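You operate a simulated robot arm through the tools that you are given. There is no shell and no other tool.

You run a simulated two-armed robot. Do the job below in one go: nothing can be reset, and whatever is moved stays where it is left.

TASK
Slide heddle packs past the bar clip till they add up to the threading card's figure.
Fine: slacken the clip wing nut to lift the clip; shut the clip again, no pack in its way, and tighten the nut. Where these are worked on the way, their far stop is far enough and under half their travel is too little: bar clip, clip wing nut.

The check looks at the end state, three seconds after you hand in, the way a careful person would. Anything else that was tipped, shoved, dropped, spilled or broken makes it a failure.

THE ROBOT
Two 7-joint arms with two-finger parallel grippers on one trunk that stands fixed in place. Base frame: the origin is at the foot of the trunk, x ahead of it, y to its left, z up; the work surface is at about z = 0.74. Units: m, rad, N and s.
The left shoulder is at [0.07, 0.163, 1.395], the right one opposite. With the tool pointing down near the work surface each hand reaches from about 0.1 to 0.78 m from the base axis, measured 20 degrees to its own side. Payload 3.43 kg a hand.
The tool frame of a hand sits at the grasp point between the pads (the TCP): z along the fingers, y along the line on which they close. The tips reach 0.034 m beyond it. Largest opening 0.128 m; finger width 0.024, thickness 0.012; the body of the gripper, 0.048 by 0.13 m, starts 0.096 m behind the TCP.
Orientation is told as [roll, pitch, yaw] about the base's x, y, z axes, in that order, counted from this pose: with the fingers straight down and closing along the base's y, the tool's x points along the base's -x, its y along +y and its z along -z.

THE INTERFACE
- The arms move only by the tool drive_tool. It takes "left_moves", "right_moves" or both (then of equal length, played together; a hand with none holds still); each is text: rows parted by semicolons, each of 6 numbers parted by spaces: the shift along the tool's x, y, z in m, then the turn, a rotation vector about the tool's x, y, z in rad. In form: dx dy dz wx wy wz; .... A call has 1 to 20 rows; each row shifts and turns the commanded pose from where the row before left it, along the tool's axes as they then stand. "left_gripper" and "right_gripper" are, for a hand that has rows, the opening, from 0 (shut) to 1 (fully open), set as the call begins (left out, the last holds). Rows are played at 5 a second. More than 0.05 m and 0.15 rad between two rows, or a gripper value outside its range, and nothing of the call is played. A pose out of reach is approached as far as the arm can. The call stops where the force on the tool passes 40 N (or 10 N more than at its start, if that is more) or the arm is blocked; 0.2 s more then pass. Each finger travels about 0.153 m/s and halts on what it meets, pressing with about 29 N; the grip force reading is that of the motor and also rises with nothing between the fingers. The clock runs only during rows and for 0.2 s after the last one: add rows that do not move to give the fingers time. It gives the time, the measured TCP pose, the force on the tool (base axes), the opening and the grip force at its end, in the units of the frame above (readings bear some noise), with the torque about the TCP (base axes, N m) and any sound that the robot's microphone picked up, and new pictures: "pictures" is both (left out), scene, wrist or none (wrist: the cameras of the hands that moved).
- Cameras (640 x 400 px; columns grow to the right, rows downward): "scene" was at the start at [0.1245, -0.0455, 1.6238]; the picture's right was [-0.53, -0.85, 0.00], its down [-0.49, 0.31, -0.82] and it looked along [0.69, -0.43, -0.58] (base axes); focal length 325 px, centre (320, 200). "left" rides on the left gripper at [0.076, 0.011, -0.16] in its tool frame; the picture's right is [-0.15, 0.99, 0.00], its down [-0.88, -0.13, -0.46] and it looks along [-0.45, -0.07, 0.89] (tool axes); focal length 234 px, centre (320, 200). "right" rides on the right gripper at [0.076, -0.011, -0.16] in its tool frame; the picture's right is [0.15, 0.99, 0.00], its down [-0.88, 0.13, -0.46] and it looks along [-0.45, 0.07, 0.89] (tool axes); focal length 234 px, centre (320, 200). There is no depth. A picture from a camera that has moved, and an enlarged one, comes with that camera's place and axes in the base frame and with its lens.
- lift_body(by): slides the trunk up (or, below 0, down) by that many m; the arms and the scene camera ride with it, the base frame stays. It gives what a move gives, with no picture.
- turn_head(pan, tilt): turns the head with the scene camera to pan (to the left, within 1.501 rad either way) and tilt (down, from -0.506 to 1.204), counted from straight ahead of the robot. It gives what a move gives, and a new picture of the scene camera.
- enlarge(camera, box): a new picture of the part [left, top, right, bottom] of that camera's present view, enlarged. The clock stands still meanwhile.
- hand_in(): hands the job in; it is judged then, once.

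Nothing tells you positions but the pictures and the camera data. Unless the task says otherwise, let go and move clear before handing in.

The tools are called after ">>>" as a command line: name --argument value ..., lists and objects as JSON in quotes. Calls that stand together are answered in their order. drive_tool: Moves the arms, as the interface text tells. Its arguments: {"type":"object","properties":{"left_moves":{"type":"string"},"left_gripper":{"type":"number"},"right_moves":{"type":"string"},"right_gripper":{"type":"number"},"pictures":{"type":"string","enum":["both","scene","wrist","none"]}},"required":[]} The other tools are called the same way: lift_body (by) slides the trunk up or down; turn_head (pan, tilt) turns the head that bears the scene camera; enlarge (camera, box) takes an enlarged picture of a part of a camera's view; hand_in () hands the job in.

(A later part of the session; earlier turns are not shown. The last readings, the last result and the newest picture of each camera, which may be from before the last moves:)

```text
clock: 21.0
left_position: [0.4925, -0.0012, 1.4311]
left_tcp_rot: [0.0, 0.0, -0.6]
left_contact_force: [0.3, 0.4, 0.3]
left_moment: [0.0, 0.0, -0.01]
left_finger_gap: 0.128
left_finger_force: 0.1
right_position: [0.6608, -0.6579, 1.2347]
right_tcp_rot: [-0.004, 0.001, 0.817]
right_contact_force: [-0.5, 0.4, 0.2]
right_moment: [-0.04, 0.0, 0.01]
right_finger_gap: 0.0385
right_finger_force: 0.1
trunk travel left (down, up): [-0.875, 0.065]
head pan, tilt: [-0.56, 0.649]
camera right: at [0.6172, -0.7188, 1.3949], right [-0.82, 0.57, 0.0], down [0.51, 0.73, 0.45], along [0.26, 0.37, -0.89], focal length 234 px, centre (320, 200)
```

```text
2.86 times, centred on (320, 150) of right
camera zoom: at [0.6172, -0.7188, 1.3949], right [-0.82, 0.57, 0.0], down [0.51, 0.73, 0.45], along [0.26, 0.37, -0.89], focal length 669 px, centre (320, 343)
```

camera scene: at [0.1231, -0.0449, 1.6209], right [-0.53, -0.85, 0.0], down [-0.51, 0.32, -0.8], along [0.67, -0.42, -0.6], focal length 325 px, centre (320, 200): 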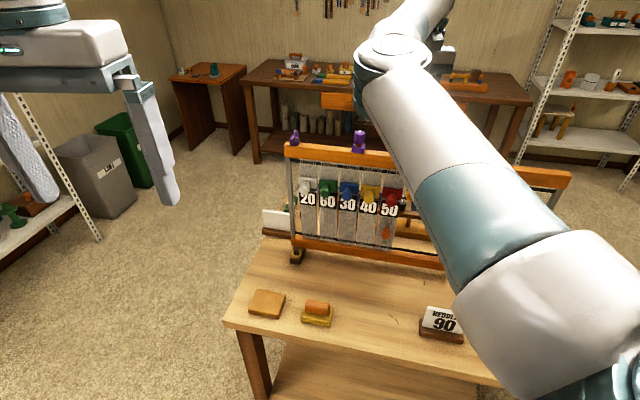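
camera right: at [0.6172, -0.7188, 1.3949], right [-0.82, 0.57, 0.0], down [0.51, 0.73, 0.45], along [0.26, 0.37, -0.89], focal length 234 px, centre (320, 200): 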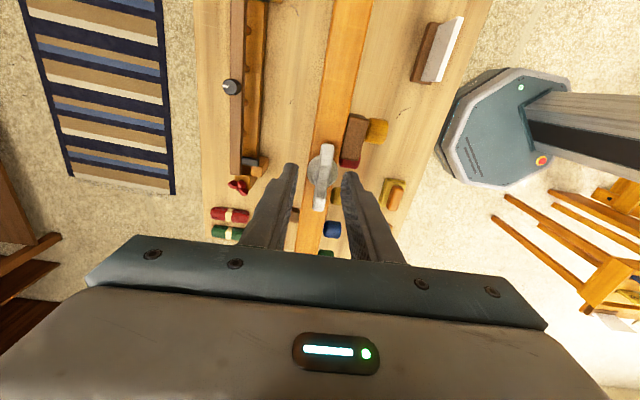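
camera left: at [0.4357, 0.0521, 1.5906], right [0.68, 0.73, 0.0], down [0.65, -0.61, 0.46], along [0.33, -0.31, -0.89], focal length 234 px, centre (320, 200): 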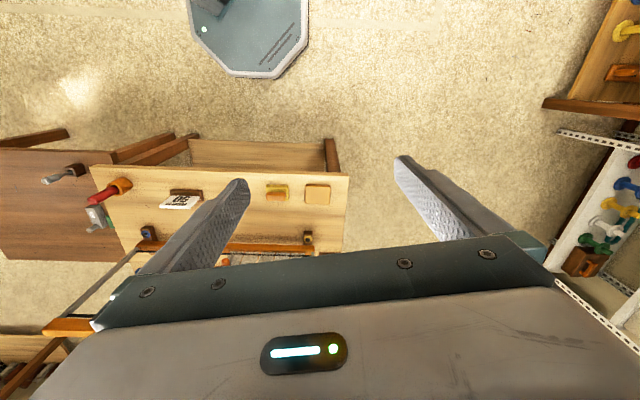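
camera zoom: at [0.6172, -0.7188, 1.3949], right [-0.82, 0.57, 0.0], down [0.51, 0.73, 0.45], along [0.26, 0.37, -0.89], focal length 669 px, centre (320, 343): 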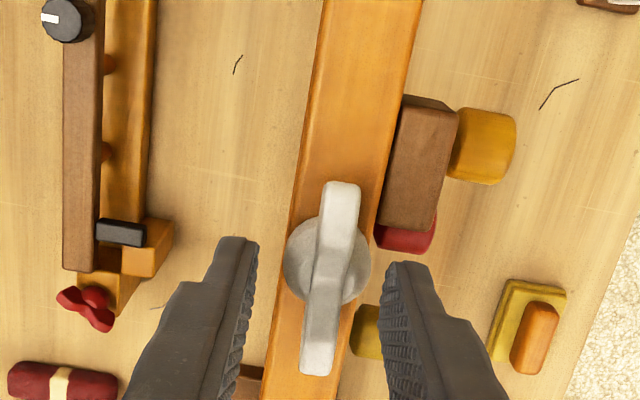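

>>> drive_tool --right_moves "-0.0005 0.003 0 0 0 0; 0 0 0 0 0 0" --pictures "none"

>>> drive_tool --right_moves "0 0 0 0 0 0; 0 0 0 0 0 0; 0 0 0 0 0 0" --right_gripper 0 --pictures "none"

>>> drive_tool --right_moves "0 0 0 0 0 -0.1; 0 0 0 0 0 -0.1; 0 0 0 0 0 0" --pictures "wrist"

```text
clock: 21.6
left_position: [0.4935, -0.0008, 1.4309]
left_tcp_rot: [-0.001, 0.0, -0.599]
left_contact_force: [0.5, -0.4, 1.1]
left_moment: [-0.01, 0.0, -0.03]
left_finger_gap: 0.1281
left_finger_force: 0.0
right_position: [0.6587, -0.6548, 1.2322]
right_tcp_rot: [-0.001, 0.003, 0.817]
right_contact_force: [0.8, -0.3, 0.3]
right_moment: [-0.02, -0.03, -0.03]
right_finger_gap: 0.0387
right_finger_force: 0.1
trunk travel left (down, up): [-0.875, 0.065]
head pan, tilt: [-0.56, 0.649]
```

```text
clock: 22.4
left_position: [0.493, -0.0014, 1.4308]
left_tcp_rot: [0.0, -0.001, -0.598]
left_contact_force: [-0.9, 0.8, -0.2]
left_moment: [-0.03, 0.02, 0.01]
left_finger_gap: 0.128
left_finger_force: 0.0
right_position: [0.6597, -0.6557, 1.2335]
right_tcp_rot: [-0.001, 0.001, 0.816]
right_contact_force: [6.2, -6.9, 6.5]
right_moment: [-0.11, -0.05, -0.03]
right_finger_gap: 0.01
right_finger_force: 43.4
trunk travel left (down, up): [-0.875, 0.065]
head pan, tilt: [-0.56, 0.649]
```

```text
clock: 23.2
left_position: [0.4937, -0.0014, 1.4308]
left_tcp_rot: [0.0, -0.001, -0.599]
left_contact_force: [-0.1, 0.1, 1.0]
left_moment: [0.02, -0.04, 0.02]
left_finger_gap: 0.128
left_finger_force: 0.0
right_position: [0.659, -0.6546, 1.2337]
right_tcp_rot: [-0.003, 0.002, 1.015]
right_contact_force: [7.7, -6.7, 8.0]
right_moment: [0.12, -0.21, 0.06]
right_finger_gap: 0.01
right_finger_force: 43.5
trunk travel left (down, up): [-0.875, 0.065]
head pan, tilt: [-0.56, 0.649]
camera right: at [0.6293, -0.7245, 1.3941], right [-0.92, 0.4, 0.0], down [0.35, 0.82, 0.45], along [0.18, 0.42, -0.89], focal length 234 px, centre (320, 200)
```

right: 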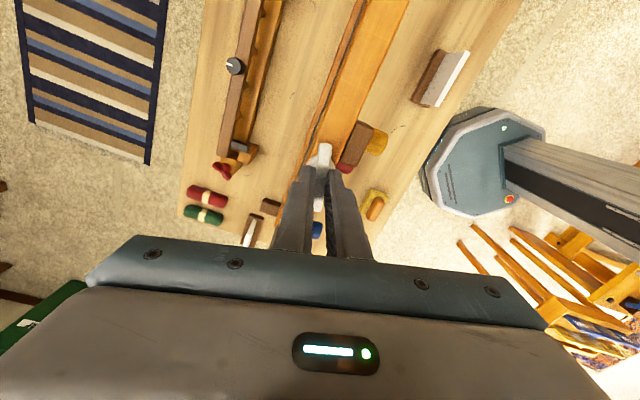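

>>> drive_tool --right_moves "0 -0.001 -0.0005 0 0 -0.1; 0 0 0 0 0 -0.1; 0 0 0 0 0 -0.1; 0 0 0 0 0 -0.1; 0 0 0 0 0 0" --pictures "wrist"

>>> enlarge --camera "right" --box '[240, 80, 400, 220]'

```text
clock: 24.4
left_position: [0.493, 0.0001, 1.4331]
left_tcp_rot: [-0.001, 0.0, -0.6]
left_contact_force: [-0.2, 0.1, 0.2]
left_moment: [0.0, 0.0, -0.01]
left_finger_gap: 0.1279
left_finger_force: 0.1
right_position: [0.6583, -0.6545, 1.234]
right_tcp_rot: [0.002, 0.002, 1.418]
right_contact_force: [-8.0, 6.5, -8.1]
right_moment: [-0.66, 0.28, -0.02]
right_finger_gap: 0.0098
right_finger_force: 43.5
trunk travel left (down, up): [-0.875, 0.065]
head pan, tilt: [-0.56, 0.649]
camera right: at [0.6584, -0.7305, 1.394], right [-1.0, 0.01, 0.0], down [0.01, 0.89, 0.45], along [0.0, 0.45, -0.89], focal length 234 px, centre (320, 200)
```

right: 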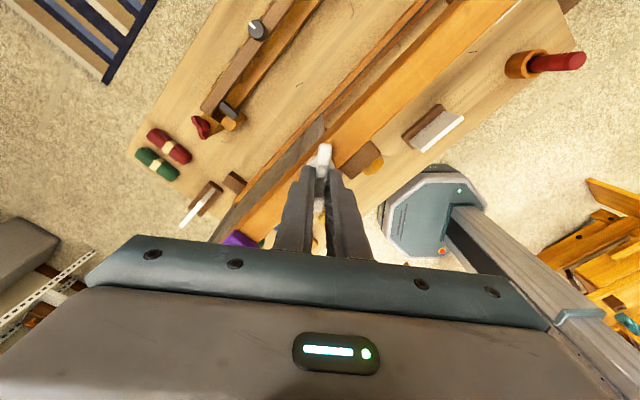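

```text
2.86 times, centred on (320, 150) of right
camera zoom: at [0.6584, -0.7305, 1.394], right [-1.0, 0.01, 0.0], down [0.01, 0.89, 0.45], along [0.0, 0.45, -0.89], focal length 669 px, centre (320, 343)
```

zoom: 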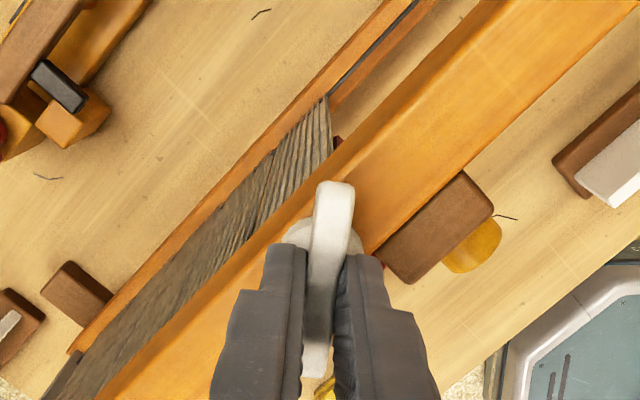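

2.2 rad and still free. I'll keep going until it stops.

>>> drive_tool --right_moves "0 0.0005 0 0 0 -0.1; 0 0 0 0 0 -0.1; 0 0 0 0 0 -0.1; 0 0 0 0 0 0" --pictures "wrist"

>>> drive_tool --right_moves "0 0 0 0 0 -0.1; 0 0 0 0 0 -0.1; 0 0 0 0 0 -0.1; 0 0 0 0 0 0" --pictures "wrist"

>>> enlarge --camera "right" --box '[240, 80, 400, 220]'

```text
clock: 25.4
left_position: [0.4922, -0.0006, 1.4308]
left_tcp_rot: [0.002, -0.001, -0.601]
left_contact_force: [0.1, -0.3, -0.1]
left_moment: [0.01, -0.01, 0.01]
left_finger_gap: 0.128
left_finger_force: 0.0
right_position: [0.6579, -0.6546, 1.2342]
right_tcp_rot: [0.001, 0.0, 1.717]
right_contact_force: [-17.2, 11.7, -20.4]
right_moment: [-0.63, 0.2, -0.03]
right_finger_gap: 0.0099
right_finger_force: 43.5
trunk travel left (down, up): [-0.875, 0.065]
head pan, tilt: [-0.56, 0.649]
camera right: at [0.6802, -0.7275, 1.394], right [-0.96, -0.29, 0.0], down [-0.26, 0.85, 0.46], along [-0.13, 0.44, -0.89], focal length 234 px, centre (320, 200)
```

right: 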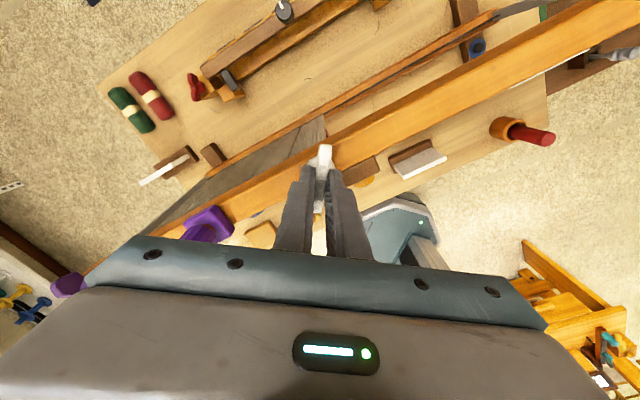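

```text
clock: 26.4
left_position: [0.4915, -0.0017, 1.4314]
left_tcp_rot: [-0.001, 0.0, -0.601]
left_contact_force: [-0.6, -0.3, -0.2]
left_moment: [0.0, -0.01, 0.02]
left_finger_gap: 0.1278
left_finger_force: 0.0
right_position: [0.6584, -0.655, 1.2343]
right_tcp_rot: [0.0, 0.001, 2.017]
right_contact_force: [-18.8, 11.1, -20.0]
right_moment: [0.23, 0.49, -1.27]
right_finger_gap: 0.0142
right_finger_force: 45.0
trunk travel left (down, up): [-0.875, 0.065]
head pan, tilt: [-0.56, 0.649]
camera right: at [0.7005, -0.7185, 1.3945], right [-0.83, -0.56, 0.0], down [-0.5, 0.74, 0.45], along [-0.25, 0.38, -0.89], focal length 234 px, centre (320, 200)
```

right: 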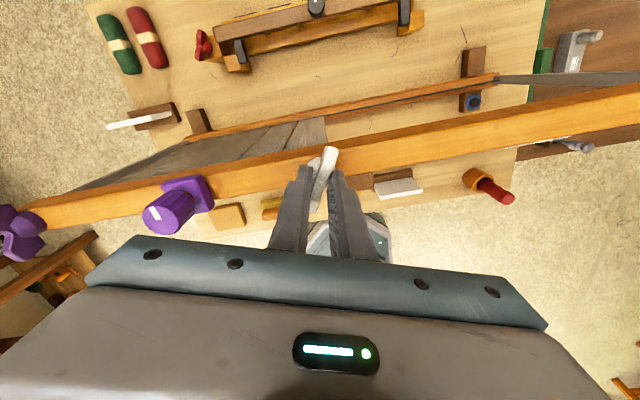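

```text
2.86 times, centred on (320, 150) of right
camera zoom: at [0.7005, -0.7185, 1.3945], right [-0.83, -0.56, 0.0], down [-0.5, 0.74, 0.45], along [-0.25, 0.38, -0.89], focal length 669 px, centre (320, 343)
```

zoom: 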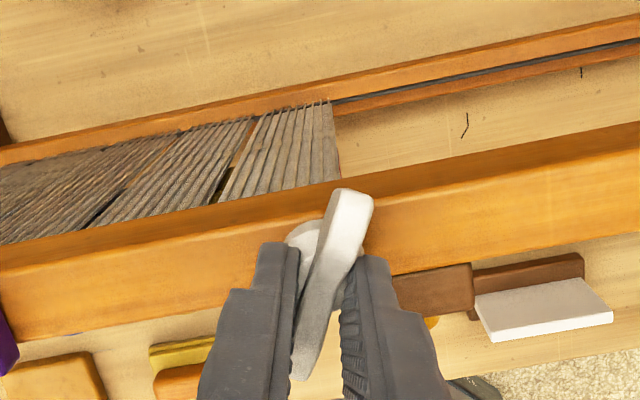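

A stop is felt now (torque -1.27, fin skewed in the fingers) after about 2.5 rad. I'll open, check, and rise clear.

>>> drive_tool --right_moves "0 0 0 0 0 0; 0 0 0 0 0 0; 0 0 -0.03 0 0 0; 0 0 -0.03 0 0 0; 0 0 -0.03 0 0 0; 0 0 0 0 0 0" --right_gripper 0.45 --pictures "wrist"

>>> enlarge --camera "right" --box '[240, 80, 400, 220]'

```text
clock: 27.8
left_position: [0.4927, -0.001, 1.4319]
left_tcp_rot: [-0.001, 0.0, -0.598]
left_contact_force: [-0.5, -0.4, -0.2]
left_moment: [0.02, -0.02, -0.02]
left_finger_gap: 0.128
left_finger_force: 0.1
right_position: [0.6595, -0.6563, 1.3234]
right_tcp_rot: [-0.001, 0.001, 2.018]
right_contact_force: [0.6, -1.0, -0.2]
right_moment: [-0.04, -0.06, 0.0]
right_finger_gap: 0.0574
right_finger_force: 0.1
trunk travel left (down, up): [-0.875, 0.065]
head pan, tilt: [-0.56, 0.649]
camera right: at [0.7029, -0.7179, 1.4839], right [-0.83, -0.56, 0.0], down [-0.5, 0.74, 0.45], along [-0.25, 0.38, -0.89], focal length 234 px, centre (320, 200)
```

right: 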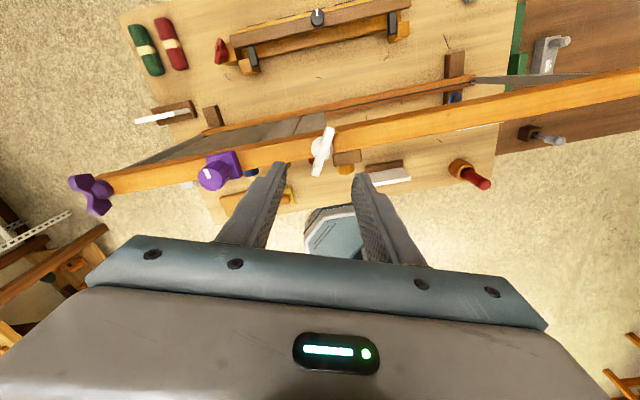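

```text
2.86 times, centred on (320, 150) of right
camera zoom: at [0.7029, -0.7179, 1.4839], right [-0.83, -0.56, 0.0], down [-0.5, 0.74, 0.45], along [-0.25, 0.38, -0.89], focal length 669 px, centre (320, 343)
```

zoom: 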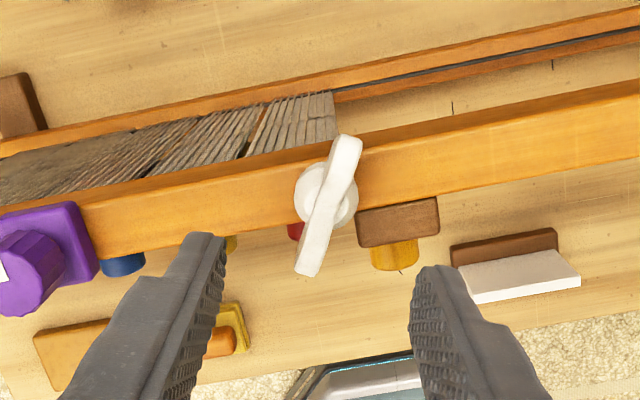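

The nut has swung about 150° to its far stop and stays there. I'll turn the hand back to yaw -0.785 and back off in front of the frame to look closely at the clip.

>>> drive_tool --right_moves "0 0 -0.03 0 0 0.147; 0 0 0 0 0 0.147; 0 0 0 0 0 0.147; 0 0 0 0 0 0.147; 0 0 0 0 0 0.147; 0 0 0 0 0 0.147; 0 0 0 0 0 0.147; 0 0 0 0 0 0.147; 0 0 0 0 0 0.147; 0 0 0 0 0 0.147; 0 0 0 0 0 0.147; 0 0 0 0 0 0.147; 0 0 0 0 0 0.147; 0 0 0 0 0 0.147; 0 0 0 0 0 0.147; 0 0 0 0 0 0.147; 0 0 0 0 0 0.147; 0 0 0 0 0 0.147; 0 0 0 0 0 0.147; 0 0 0 0 0 0.01" --pictures "none"

>>> drive_tool --right_moves "0.04 0 0 0 0 0; 0.04 0 0 0 0 0; 0.04 0 0 0 0 0; 0.04 -0.01 0 0 0 0; 0.035 -0.02 0 0 0 0; 0 0 0.03 0 0 0; 0 0 0.03 0 0 0; 0 0 0.03 0 0 0; 0 0 0 0 0 0" --pictures "both"

>>> enlarge --camera "right" --box '[240, 100, 400, 220]'

```text
clock: 32.0
left_position: [0.4927, -0.0016, 1.431]
left_tcp_rot: [0.001, 0.0, -0.598]
left_contact_force: [-0.3, 0.0, -0.4]
left_moment: [-0.03, -0.04, 0.02]
left_finger_gap: 0.1279
left_finger_force: 0.1
right_position: [0.6592, -0.6541, 1.354]
right_tcp_rot: [-0.002, -0.001, -0.787]
right_contact_force: [0.2, -0.3, -0.4]
right_moment: [0.0, 0.04, -0.02]
right_finger_gap: 0.0576
right_finger_force: 0.0
trunk travel left (down, up): [-0.875, 0.065]
head pan, tilt: [-0.56, 0.649]
```

```text
clock: 34.0
left_position: [0.4928, -0.0019, 1.4323]
left_tcp_rot: [0.0, -0.001, -0.599]
left_contact_force: [0.0, 0.0, -0.1]
left_moment: [0.0, 0.0, -0.01]
left_finger_gap: 0.1279
left_finger_force: 0.1
right_position: [0.5017, -0.538, 1.2633]
right_tcp_rot: [-0.002, -0.001, -0.786]
right_contact_force: [-0.2, 0.5, 0.7]
right_moment: [0.0, -0.02, 0.0]
right_finger_gap: 0.0574
right_finger_force: 0.2
trunk travel left (down, up): [-0.875, 0.065]
head pan, tilt: [-0.56, 0.649]
camera scene: at [0.1235, -0.0451, 1.6208], right [-0.53, -0.85, 0.0], down [-0.51, 0.32, -0.8], along [0.67, -0.42, -0.6], focal length 325 px, centre (320, 200)
camera right: at [0.4397, -0.492, 1.4245], right [0.6, 0.8, 0.0], down [0.71, -0.53, 0.46], along [0.37, -0.27, -0.89], focal length 234 px, centre (320, 200)
```

scene: 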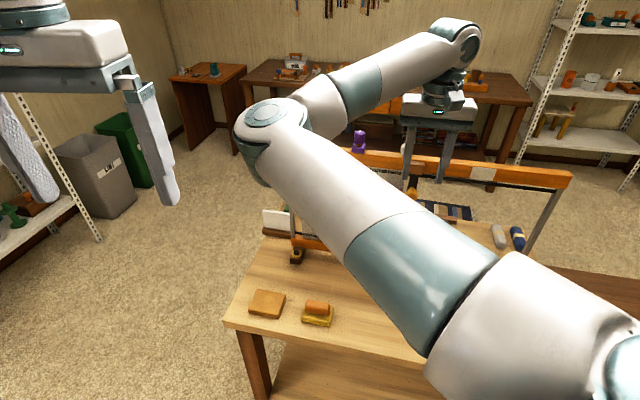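
right: 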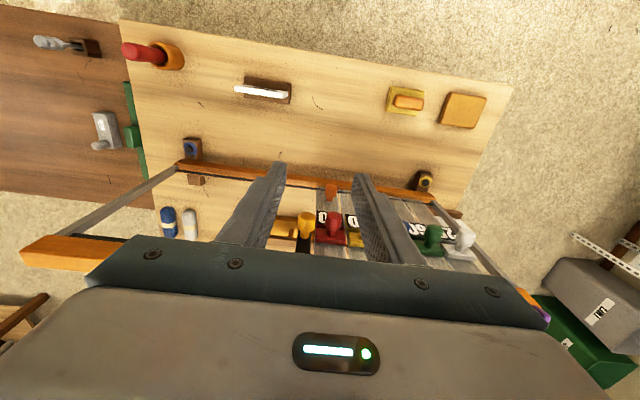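

```text
3.33 times, centred on (320, 160) of right
camera zoom: at [0.4397, -0.492, 1.4245], right [0.6, 0.8, 0.0], down [0.71, -0.53, 0.46], along [0.37, -0.27, -0.89], focal length 781 px, centre (320, 333)
```

zoom: 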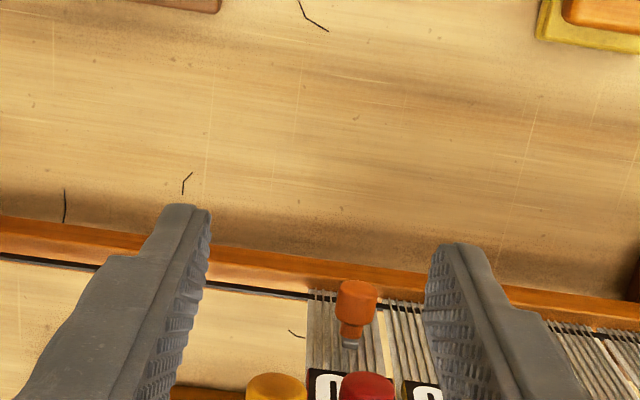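

I want the left wrist camera as a side-on observer of the clip. I'll bring the left hand to about (0.68, -0.10, 1.45) with less yaw, keeping clear of the right elbow.

>>> drive_tool --left_moves "-0.041 0 -0.004 0 0 0; -0.041 0 -0.004 0 0 0; -0.041 -0.01 -0.004 0 0 0; -0.041 -0.02 -0.004 0 0 -0.117; -0.041 -0.02 -0.004 0 0 -0.117; 0 0 0 0 0 -0.117; 0 0 0 0 0 0" --pictures "both"

```text
clock: 35.6
left_position: [0.6383, -0.1521, 1.4512]
left_tcp_rot: [-0.001, -0.002, -0.248]
left_contact_force: [0.2, 0.2, 0.1]
left_moment: [-0.04, 0.0, 0.04]
left_finger_gap: 0.1281
left_finger_force: 0.2
right_position: [0.5018, -0.537, 1.265]
right_tcp_rot: [-0.001, -0.001, -0.786]
right_contact_force: [1.1, 0.1, -0.1]
right_moment: [-0.02, 0.04, 0.03]
right_finger_gap: 0.0577
right_finger_force: 0.1
trunk travel left (down, up): [-0.875, 0.065]
head pan, tilt: [-0.56, 0.649]
camera scene: at [0.1239, -0.0429, 1.6208], right [-0.53, -0.85, 0.0], down [-0.51, 0.32, -0.8], along [0.67, -0.42, -0.6], focal length 325 px, centre (320, 200)
camera left: at [0.5673, -0.1222, 1.6103], right [0.38, 0.92, 0.0], down [0.82, -0.34, 0.46], along [0.42, -0.18, -0.89], focal length 234 px, centre (320, 200)
```

scene: 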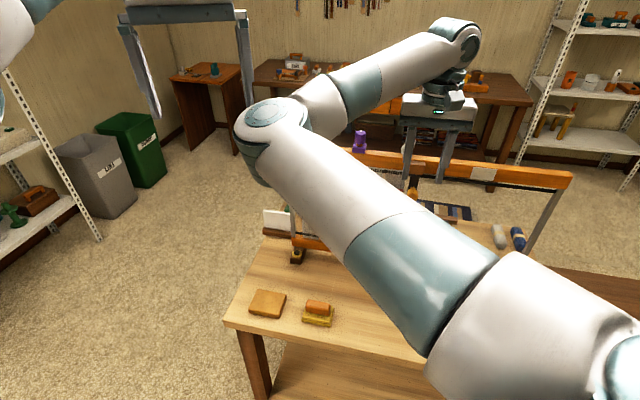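
left: 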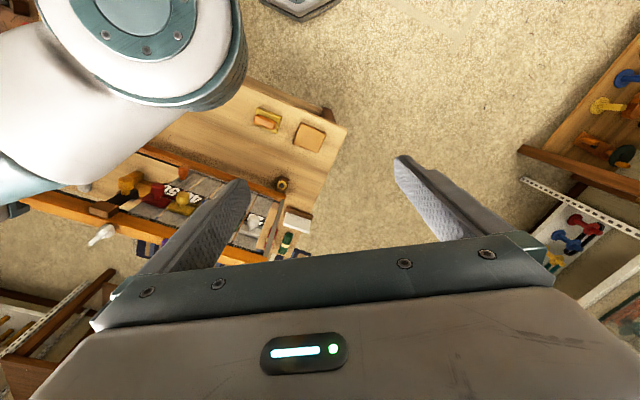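

>>> enlarge --camera "left" --box '[60, 140, 220, 240]'

>>> enlarge --camera "scene" --box '[380, 140, 480, 210]'

```text
4.00 times, centred on (140, 190) of left
camera zoom: at [0.5673, -0.1222, 1.6103], right [0.38, 0.92, 0.0], down [0.82, -0.34, 0.46], along [0.42, -0.18, -0.89], focal length 937 px, centre (1040, 240)
```

zoom: 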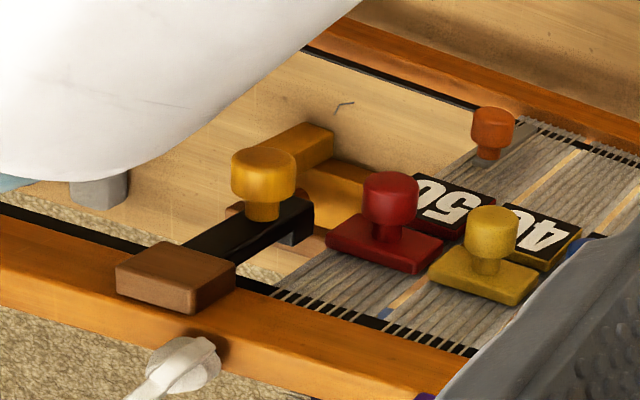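

```text
5.71 times, centred on (430, 175) of scene
camera zoom: at [0.1239, -0.0429, 1.6208], right [-0.53, -0.85, 0.0], down [-0.51, 0.32, -0.8], along [0.67, -0.42, -0.6], focal length 1856 px, centre (-309, 343)
```

zoom: 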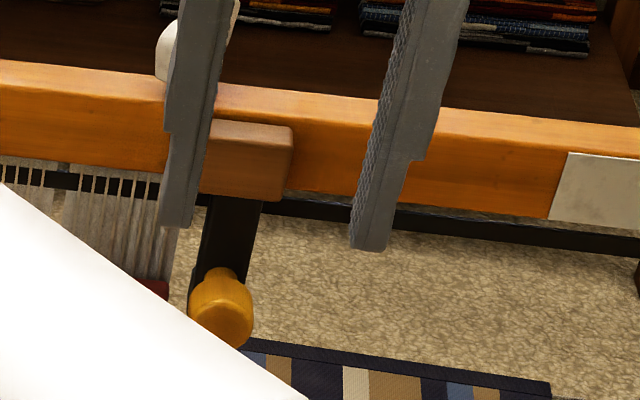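

The clip is a black arm hanging from the block with a hooked foot, the knob standing out near its lower end at about (0.590, -0.632, 1.100); it looks hinged. I'll pitch the right hand 0.45 rad forward and bring it to a pre-grasp point above-and-before the knob with a 40 mm opening.

>>> drive_tool --right_moves "0 0 0 0 -0.15 0; 0 0 0 0 -0.15 0; 0 0 0 0 -0.15 0; -0.0225 -0.0022 0.0 0 0 0; -0.0225 -0.0022 0 0 0 0; 0 0 0.03 0 0 0; 0 0 0.03 0 0 0; 0 0 0.0289 0 0 0; 0 0 0 0 0 0" --right_gripper 0.31 --pictures "both"

>>> enlarge --camera "right" --box '[240, 100, 400, 220]'

>>> enlarge --camera "left" --box '[20, 100, 220, 225]'

```text
clock: 37.6
left_position: [0.6388, -0.1548, 1.4515]
left_tcp_rot: [0.0, 0.0, -0.247]
left_contact_force: [-0.8, -0.2, -0.2]
left_moment: [-0.01, 0.04, 0.02]
left_finger_gap: 0.1282
left_finger_force: 0.1
right_position: [0.5539, -0.5959, 1.2028]
right_tcp_rot: [-0.003, -0.453, -0.786]
right_contact_force: [0.6, -0.1, -0.3]
right_moment: [-0.01, 0.05, -0.02]
right_finger_gap: 0.0397
right_finger_force: 0.1
trunk travel left (down, up): [-0.875, 0.065]
head pan, tilt: [-0.56, 0.649]
camera scene: at [0.1232, -0.0445, 1.6209], right [-0.53, -0.85, 0.0], down [-0.51, 0.32, -0.8], along [0.67, -0.42, -0.6], focal length 325 px, centre (320, 200)
camera right: at [0.4482, -0.5065, 1.3144], right [0.61, 0.79, -0.07], down [0.51, -0.33, 0.79], along [0.61, -0.52, -0.6], focal length 234 px, centre (320, 200)
```

scene: 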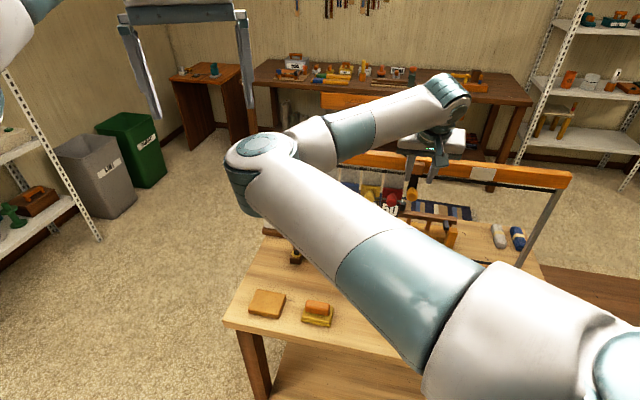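
right: 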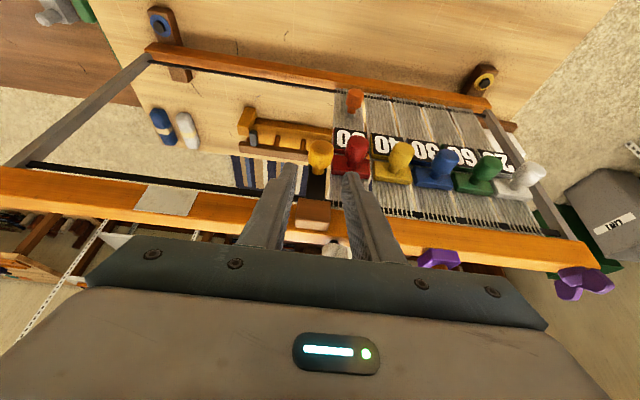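

```text
3.33 times, centred on (320, 160) of right
camera zoom: at [0.4482, -0.5065, 1.3144], right [0.61, 0.79, -0.07], down [0.51, -0.33, 0.79], along [0.61, -0.52, -0.6], focal length 781 px, centre (320, 333)
```

zoom: 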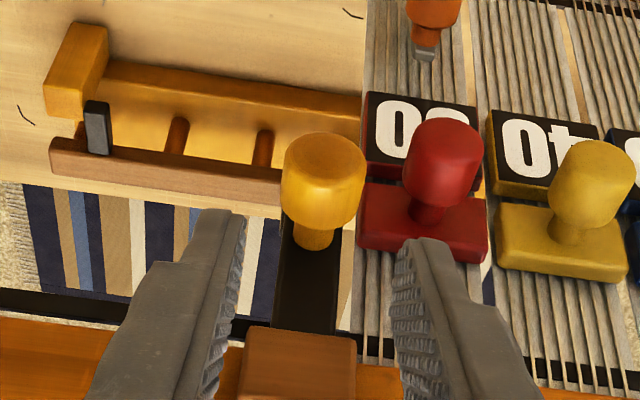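

```text
3.20 times, centred on (120, 162) of left
camera zoom: at [0.5666, -0.1239, 1.6104], right [0.39, 0.92, 0.0], down [0.82, -0.34, 0.46], along [0.42, -0.18, -0.89], focal length 749 px, centre (960, 320)
```

zoom: 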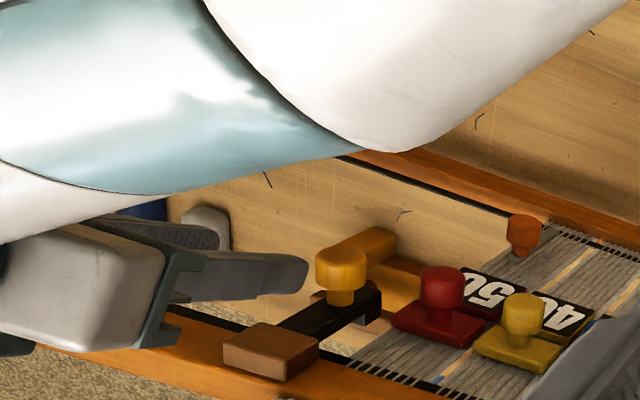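

Aligned: the tool axis passes through the clip knob. I'll advance 60 mm and check finger clearance to the red knob.

>>> drive_tool --right_moves "0 0 0.02 0 0 0; 0 0 0.02 0 0 0; 0 0 0.02 0 0 0; 0 0 0 0 0 0" --pictures "wrist"

>>> enlarge --camera "right" --box '[240, 100, 400, 220]'

>>> enlarge --camera "left" --box '[60, 140, 220, 240]'

```text
clock: 38.6
left_position: [0.6384, -0.1546, 1.4514]
left_tcp_rot: [0.0, -0.001, -0.248]
left_contact_force: [-0.9, -0.2, 0.3]
left_moment: [-0.02, -0.01, -0.01]
left_finger_gap: 0.1278
left_finger_force: 0.2
right_position: [0.5722, -0.6165, 1.1499]
right_tcp_rot: [-0.002, -0.449, -0.785]
right_contact_force: [-0.4, -0.1, -0.1]
right_moment: [-0.02, -0.01, 0.01]
right_finger_gap: 0.0397
right_finger_force: 0.0
trunk travel left (down, up): [-0.875, 0.065]
head pan, tilt: [-0.56, 0.649]
camera right: at [0.4667, -0.5259, 1.2604], right [0.61, 0.79, -0.06], down [0.51, -0.33, 0.79], along [0.61, -0.52, -0.6], focal length 234 px, centre (320, 200)
```

right: 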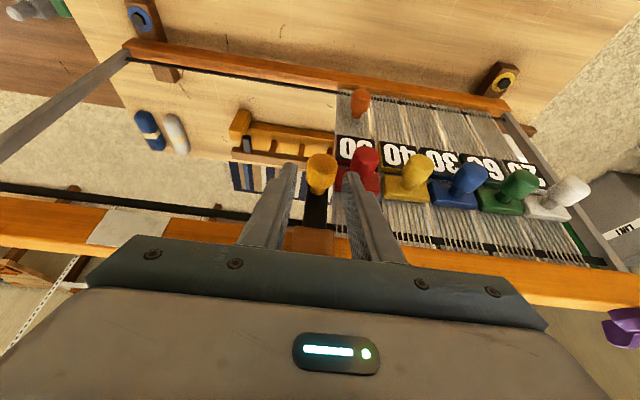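

```text
3.33 times, centred on (320, 160) of right
camera zoom: at [0.4667, -0.5259, 1.2604], right [0.61, 0.79, -0.06], down [0.51, -0.33, 0.79], along [0.61, -0.52, -0.6], focal length 781 px, centre (320, 333)
```

zoom: 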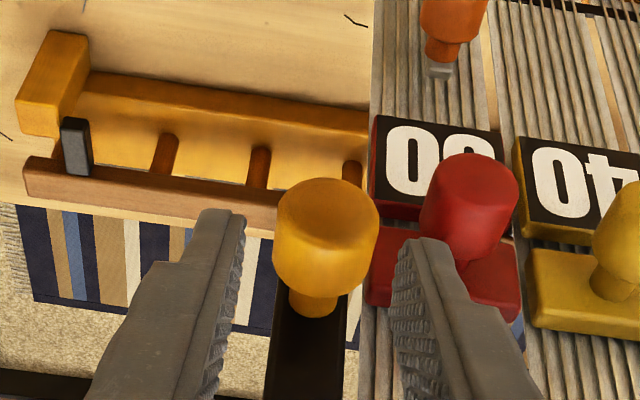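

```text
4.00 times, centred on (140, 190) of left
camera zoom: at [0.5669, -0.1243, 1.6102], right [0.39, 0.92, 0.0], down [0.82, -0.34, 0.46], along [0.42, -0.18, -0.89], focal length 937 px, centre (1040, 240)
```

zoom: 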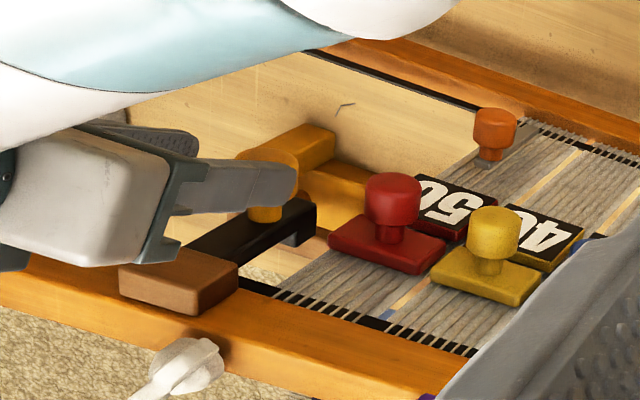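

>>> drive_tool --right_moves "0 0 0.0175 0 0 0; 0 0 0.0175 0 0 0; 0 0 0 0 0 0" --pictures "wrist"

>>> enlarge --camera "right" --box '[240, 100, 400, 220]'

>>> enlarge --camera "left" --box '[60, 140, 220, 240]'

```text
clock: 39.4
left_position: [0.6377, -0.1536, 1.4514]
left_tcp_rot: [0.0, 0.001, -0.247]
left_contact_force: [-1.0, 0.2, 0.0]
left_moment: [-0.01, -0.01, -0.02]
left_finger_gap: 0.1279
left_finger_force: 0.1
right_position: [0.5825, -0.6262, 1.1186]
right_tcp_rot: [-0.001, -0.453, -0.785]
right_contact_force: [-0.1, 0.8, -0.1]
right_moment: [-0.01, 0.02, 0.03]
right_finger_gap: 0.04
right_finger_force: 0.2
trunk travel left (down, up): [-0.875, 0.065]
head pan, tilt: [-0.56, 0.649]
camera right: at [0.477, -0.5363, 1.2296], right [0.61, 0.79, -0.07], down [0.51, -0.33, 0.79], along [0.61, -0.52, -0.6], focal length 234 px, centre (320, 200)
```

right: 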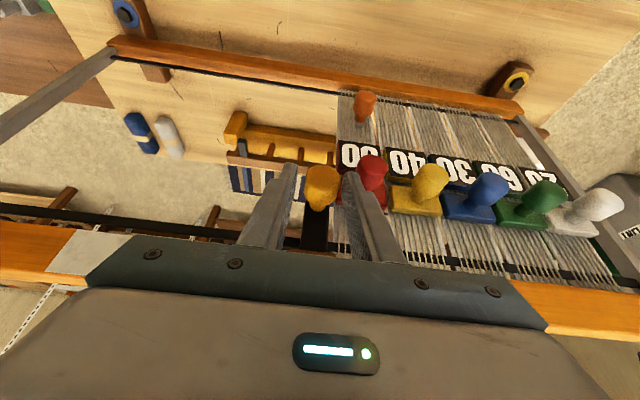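

```text
3.33 times, centred on (320, 160) of right
camera zoom: at [0.477, -0.5363, 1.2296], right [0.61, 0.79, -0.07], down [0.51, -0.33, 0.79], along [0.61, -0.52, -0.6], focal length 781 px, centre (320, 333)
```

zoom: 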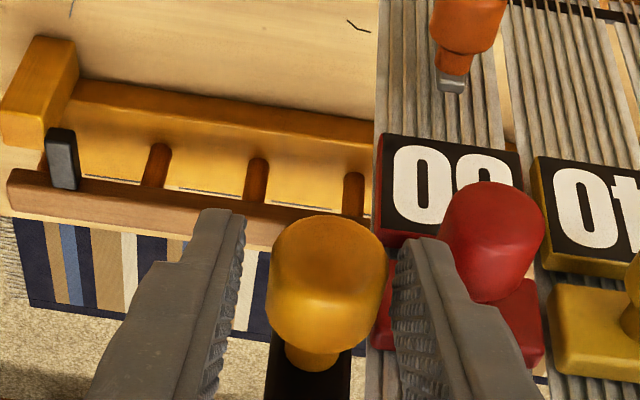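

```text
4.00 times, centred on (140, 190) of left
camera zoom: at [0.5665, -0.1238, 1.6104], right [0.39, 0.92, 0.0], down [0.82, -0.34, 0.46], along [0.42, -0.18, -0.89], focal length 937 px, centre (1040, 240)
```

zoom: 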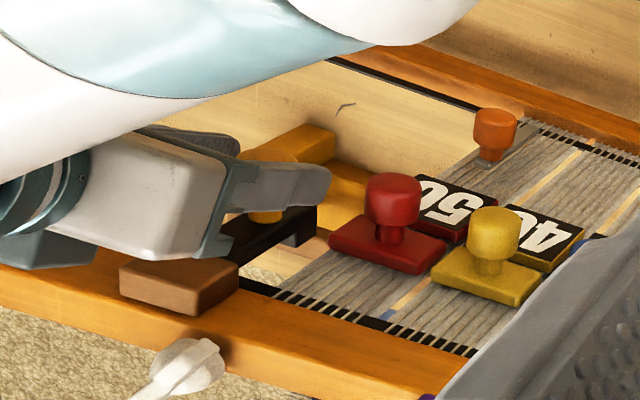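

The knob lies between the fingers. I'll close on it.

>>> drive_tool --right_moves "0 0 0 0 0 0; 0 0 0 0 0 0; 0 0 0 0 0 0" --right_gripper 0 --pictures "wrist"

>>> enlarge --camera "right" --box '[240, 100, 400, 220]'

```text
clock: 40.2
left_position: [0.6384, -0.1536, 1.4502]
left_tcp_rot: [0.0, 0.0, -0.249]
left_contact_force: [-0.2, 0.4, 0.0]
left_moment: [0.01, 0.0, 0.0]
left_finger_gap: 0.1279
left_finger_force: 0.0
right_position: [0.5832, -0.6256, 1.1185]
right_tcp_rot: [-0.002, -0.45, -0.784]
right_contact_force: [2.6, 6.1, 0.1]
right_moment: [0.22, -0.25, -0.42]
right_finger_gap: 0.0295
right_finger_force: 44.7
trunk travel left (down, up): [-0.875, 0.065]
head pan, tilt: [-0.56, 0.649]
camera right: at [0.4783, -0.5351, 1.2297], right [0.61, 0.79, -0.07], down [0.51, -0.33, 0.79], along [0.61, -0.51, -0.6], focal length 234 px, centre (320, 200)
```

right: 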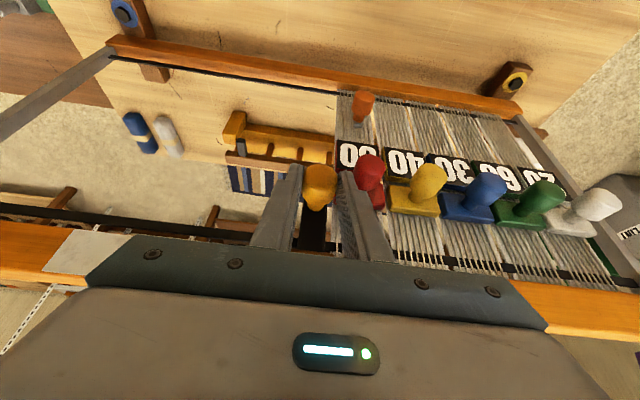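

```text
3.33 times, centred on (320, 160) of right
camera zoom: at [0.4783, -0.5351, 1.2297], right [0.61, 0.79, -0.07], down [0.51, -0.33, 0.79], along [0.61, -0.51, -0.6], focal length 781 px, centre (320, 333)
```

zoom: 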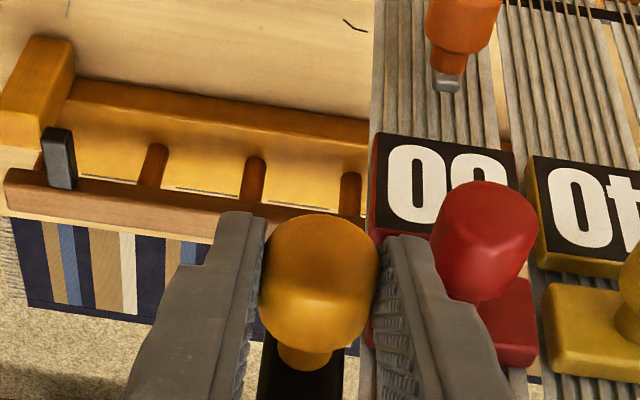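

Gripped (29.5 mm). I'll test an outward-and-up pull of about 8 mm, as for a hinge at the block.

>>> drive_tool --right_moves "0.0025 0 -0.0031 0 0 0; 0.0025 0 -0.0031 0 0 0; 0 0 0 0 0 0" --pictures "wrist"

>>> enlarge --camera "left" --box '[60, 140, 220, 240]'

>>> enlarge --camera "right" --box '[240, 100, 400, 220]'

```text
clock: 41.0
left_position: [0.642, -0.1566, 1.4505]
left_tcp_rot: [0.0, 0.005, -0.25]
left_contact_force: [0.1, 1.1, -0.4]
left_moment: [0.0, 0.0, -0.03]
left_finger_gap: 0.128
left_finger_force: 0.0
right_position: [0.5804, -0.623, 1.1195]
right_tcp_rot: [-0.001, -0.451, -0.786]
right_contact_force: [20.3, -9.8, 0.0]
right_moment: [0.68, 0.22, -0.28]
right_finger_gap: 0.0294
right_finger_force: 45.6
trunk travel left (down, up): [-0.875, 0.065]
head pan, tilt: [-0.56, 0.649]
camera right: at [0.4759, -0.5325, 1.2313], right [0.61, 0.79, -0.07], down [0.51, -0.33, 0.79], along [0.61, -0.51, -0.61], focal length 234 px, centre (320, 200)
```

right: 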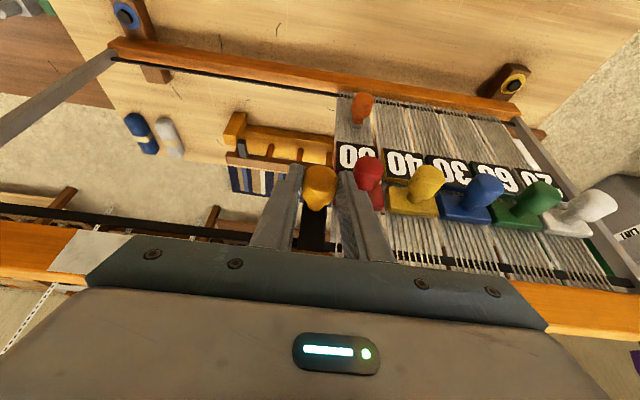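

```text
4.00 times, centred on (140, 190) of left
camera zoom: at [0.5712, -0.1257, 1.6086], right [0.39, 0.92, 0.0], down [0.82, -0.34, 0.45], along [0.42, -0.17, -0.89], focal length 937 px, centre (1040, 240)
```

zoom: 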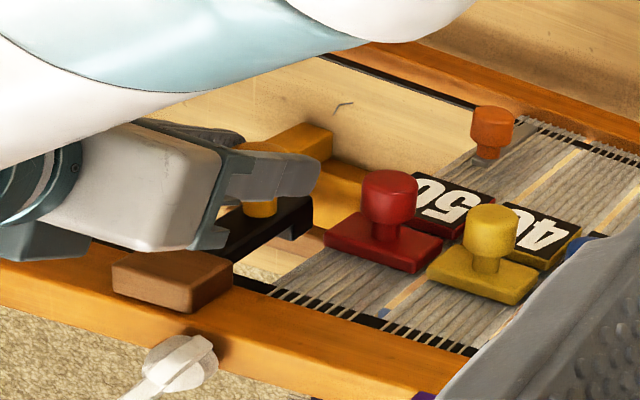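

```text
3.33 times, centred on (320, 160) of right
camera zoom: at [0.4759, -0.5325, 1.2313], right [0.61, 0.79, -0.07], down [0.51, -0.33, 0.79], along [0.61, -0.51, -0.61], focal length 781 px, centre (320, 333)
```

zoom: 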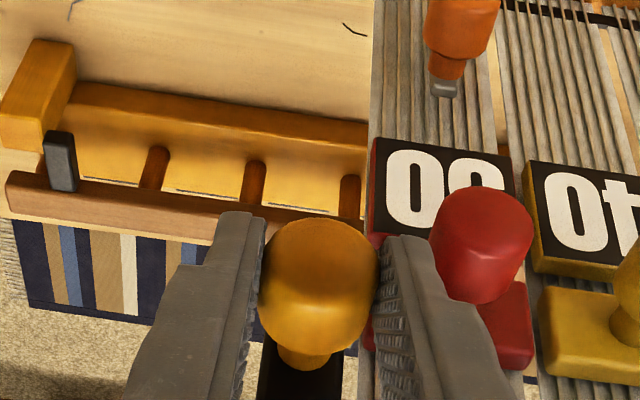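

Outward pull meets about 21 N of resistance. The left hand also shifted a few mm, so the right elbow may be close to it; I'll move the left hand off by a bit, return the pull, and test straight up instead.

>>> drive_tool --left_moves "-0.02 0.02 -0.01 0 0 0; -0.02 0.02 -0.01 0 0 0; 0 0 0 0 0 0" --right_moves "-0.0025 0 0.0031 0 0 0; -0.0025 0 0.0031 0 0 0; 0 0 0 0 0 0" --pictures "scene"

>>> drive_tool --right_moves "-0.0013 0 -0.0027 0 0 0; -0.0013 0 -0.0027 0 0 0; 0 0 0 0 0 0" --pictures "wrist"

>>> enlarge --camera "left" --box '[20, 100, 220, 225]'

```text
clock: 41.8
left_position: [0.6656, -0.1272, 1.4626]
left_tcp_rot: [-0.001, -0.003, -0.25]
left_contact_force: [-0.3, 0.2, 0.2]
left_moment: [0.03, 0.0, -0.02]
left_finger_gap: 0.128
left_finger_force: 0.1
left hand out of reach, approached as far as the arm can: row 2
right_position: [0.5799, -0.6227, 1.1193]
right_tcp_rot: [-0.003, -0.45, -0.783]
right_contact_force: [0.8, 20.5, 7.6]
right_moment: [-0.51, -0.51, 0.06]
right_finger_gap: 0.0295
right_finger_force: 45.0
trunk travel left (down, up): [-0.875, 0.065]
head pan, tilt: [-0.56, 0.649]
camera scene: at [0.1213, -0.04, 1.6211], right [-0.53, -0.85, 0.0], down [-0.51, 0.32, -0.8], along [0.68, -0.42, -0.6], focal length 325 px, centre (320, 200)
```

scene: 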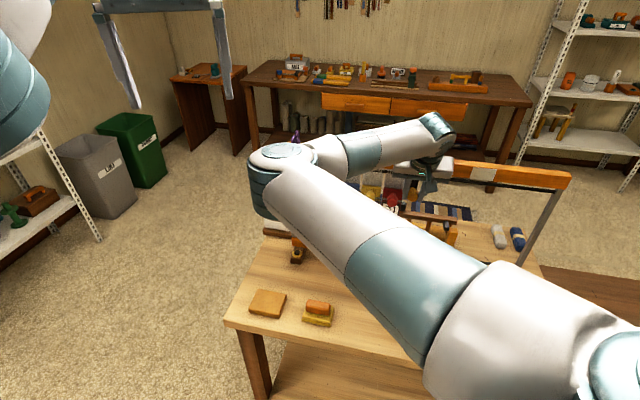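

```text
clock: 42.6
left_position: [0.6675, -0.1293, 1.4618]
left_tcp_rot: [-0.001, -0.002, -0.247]
left_contact_force: [0.3, 0.0, 0.3]
left_moment: [0.01, 0.02, -0.01]
left_finger_gap: 0.1279
left_finger_force: 0.1
right_position: [0.5803, -0.6233, 1.1208]
right_tcp_rot: [-0.001, -0.444, -0.783]
right_contact_force: [-9.9, 25.8, -24.6]
right_moment: [0.57, 0.28, -0.26]
right_finger_gap: 0.0301
right_finger_force: 44.9
trunk travel left (down, up): [-0.875, 0.065]
head pan, tilt: [-0.56, 0.649]
camera right: at [0.477, -0.534, 1.233], right [0.61, 0.79, -0.06], down [0.52, -0.33, 0.79], along [0.6, -0.51, -0.61], focal length 234 px, centre (320, 200)
```

right: 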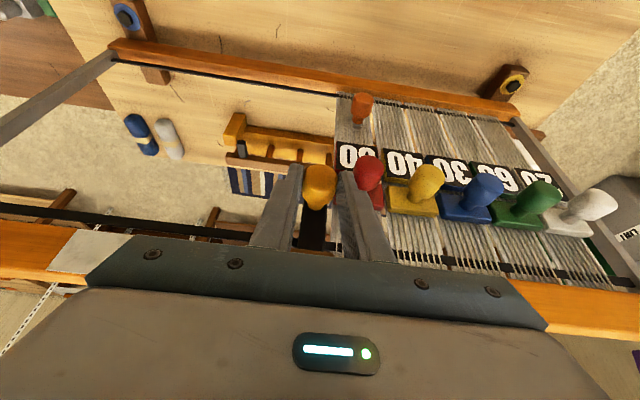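

```text
3.20 times, centred on (120, 162) of left
camera zoom: at [0.5967, -0.0988, 1.6204], right [0.39, 0.92, 0.0], down [0.82, -0.34, 0.46], along [0.42, -0.18, -0.89], focal length 749 px, centre (960, 320)
```

zoom: 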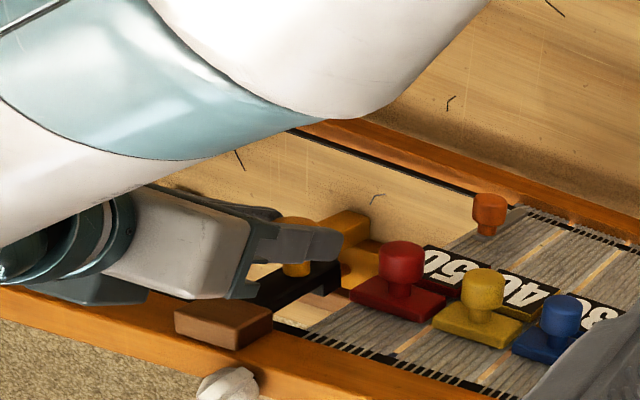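

The trunk sways a little under load (the scene camera moved too), so there was no elbow contact. The clip did swing about 4 mm outward, so it is hinged with friction; I'll pull along a hinge arc more firmly.

>>> drive_tool --right_moves "0.005 0 -0.0012 0 0 0; 0.005 0 -0.0012 0 0 0; 0 0 0 0 0 0; 0.003 0 -0.0043 0 0 0; 0.003 0 -0.0043 0 0 0; 0 0 0 0 0 0" --pictures "wrist"

>>> enlarge --camera "left" --box '[20, 100, 220, 225]'

>>> enlarge --camera "right" --box '[240, 100, 400, 220]'

```text
clock: 44.0
left_position: [0.673, -0.1342, 1.4596]
left_tcp_rot: [0.0, 0.003, -0.248]
left_contact_force: [-0.2, -1.3, -0.2]
left_moment: [0.04, 0.0, 0.0]
left_finger_gap: 0.1281
left_finger_force: 0.1
right_position: [0.5742, -0.6155, 1.1264]
right_tcp_rot: [-0.003, -0.455, -0.783]
right_contact_force: [25.8, -14.0, 7.7]
right_moment: [0.24, -0.1, 0.61]
right_finger_gap: 0.0296
right_finger_force: 44.4
trunk travel left (down, up): [-0.875, 0.065]
head pan, tilt: [-0.56, 0.649]
camera right: at [0.4686, -0.5252, 1.2376], right [0.61, 0.79, -0.07], down [0.51, -0.32, 0.8], along [0.61, -0.52, -0.6], focal length 234 px, centre (320, 200)
```

right: 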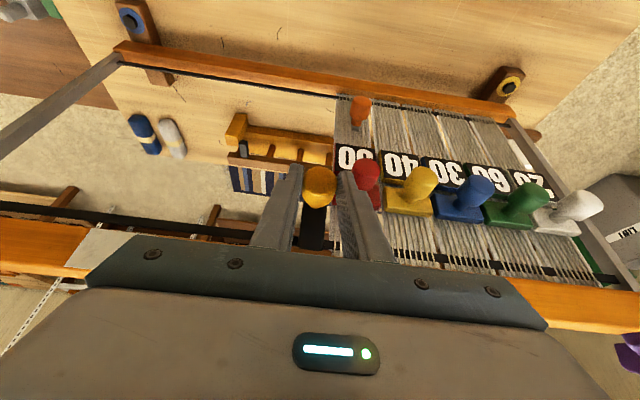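

```text
3.20 times, centred on (120, 162) of left
camera zoom: at [0.6007, -0.1032, 1.6194], right [0.39, 0.92, 0.0], down [0.82, -0.34, 0.45], along [0.42, -0.17, -0.89], focal length 749 px, centre (960, 320)
```

zoom: 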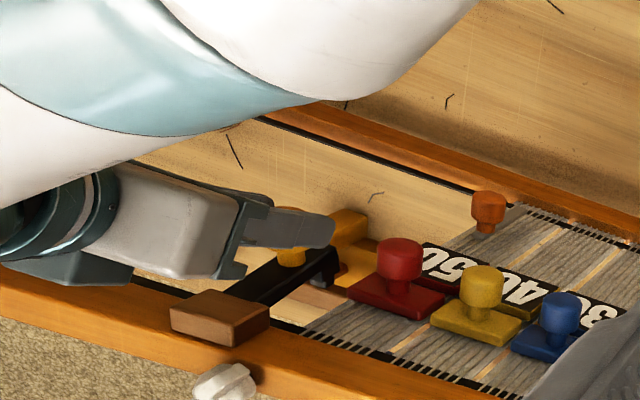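

```text
3.33 times, centred on (320, 160) of right
camera zoom: at [0.4686, -0.5252, 1.2376], right [0.61, 0.79, -0.07], down [0.51, -0.32, 0.8], along [0.61, -0.52, -0.6], focal length 781 px, centre (320, 333)
```

zoom: 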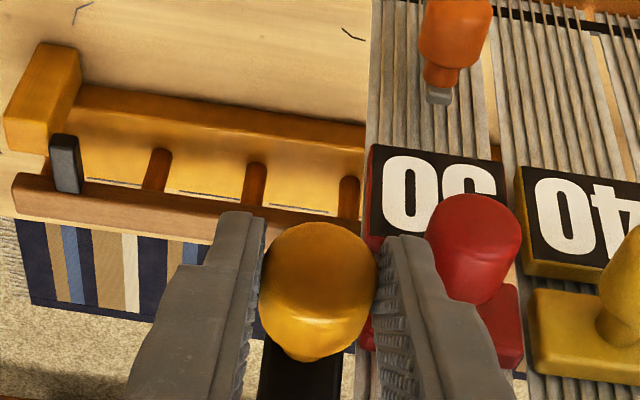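

The clip is swinging up on its hinge. I'll follow the arc further.

>>> drive_tool --right_moves "0.0022 0 -0.0047 0 0 0; 0.0022 0 -0.0047 0 0 0; 0.0015 0 -0.005 0 0 0; 0.0015 0 -0.005 0 0 0; 0 0 0 0 0 0" --pictures "wrist"

>>> enlarge --camera "left" --box '[20, 100, 220, 225]'

```text
clock: 45.2
left_position: [0.6723, -0.1353, 1.459]
left_tcp_rot: [0.002, 0.006, -0.25]
left_contact_force: [0.2, -0.5, 0.1]
left_moment: [0.01, 0.0, 0.02]
left_finger_gap: 0.1279
left_finger_force: 0.0
right_position: [0.5622, -0.6041, 1.1362]
right_tcp_rot: [-0.004, -0.444, -0.783]
right_contact_force: [21.4, -6.7, -8.5]
right_moment: [0.79, 0.38, 0.42]
right_finger_gap: 0.0296
right_finger_force: 45.3
trunk travel left (down, up): [-0.875, 0.065]
head pan, tilt: [-0.56, 0.649]
camera right: at [0.4575, -0.5143, 1.2488], right [0.61, 0.79, -0.07], down [0.52, -0.33, 0.79], along [0.6, -0.51, -0.61], focal length 234 px, centre (320, 200)
```

right: 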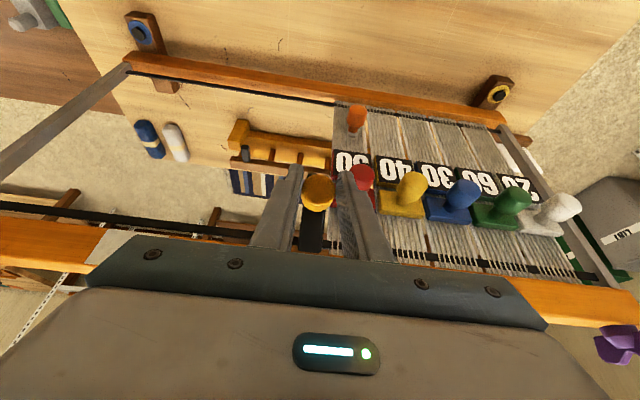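

```text
3.20 times, centred on (120, 162) of left
camera zoom: at [0.6014, -0.1038, 1.6185], right [0.39, 0.92, 0.0], down [0.82, -0.34, 0.45], along [0.42, -0.17, -0.89], focal length 749 px, centre (960, 320)
```

zoom: 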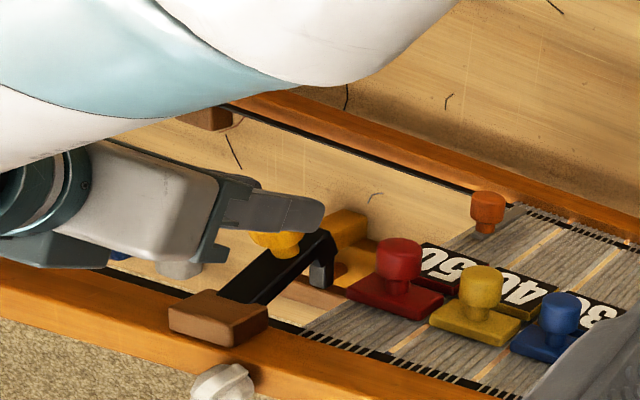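

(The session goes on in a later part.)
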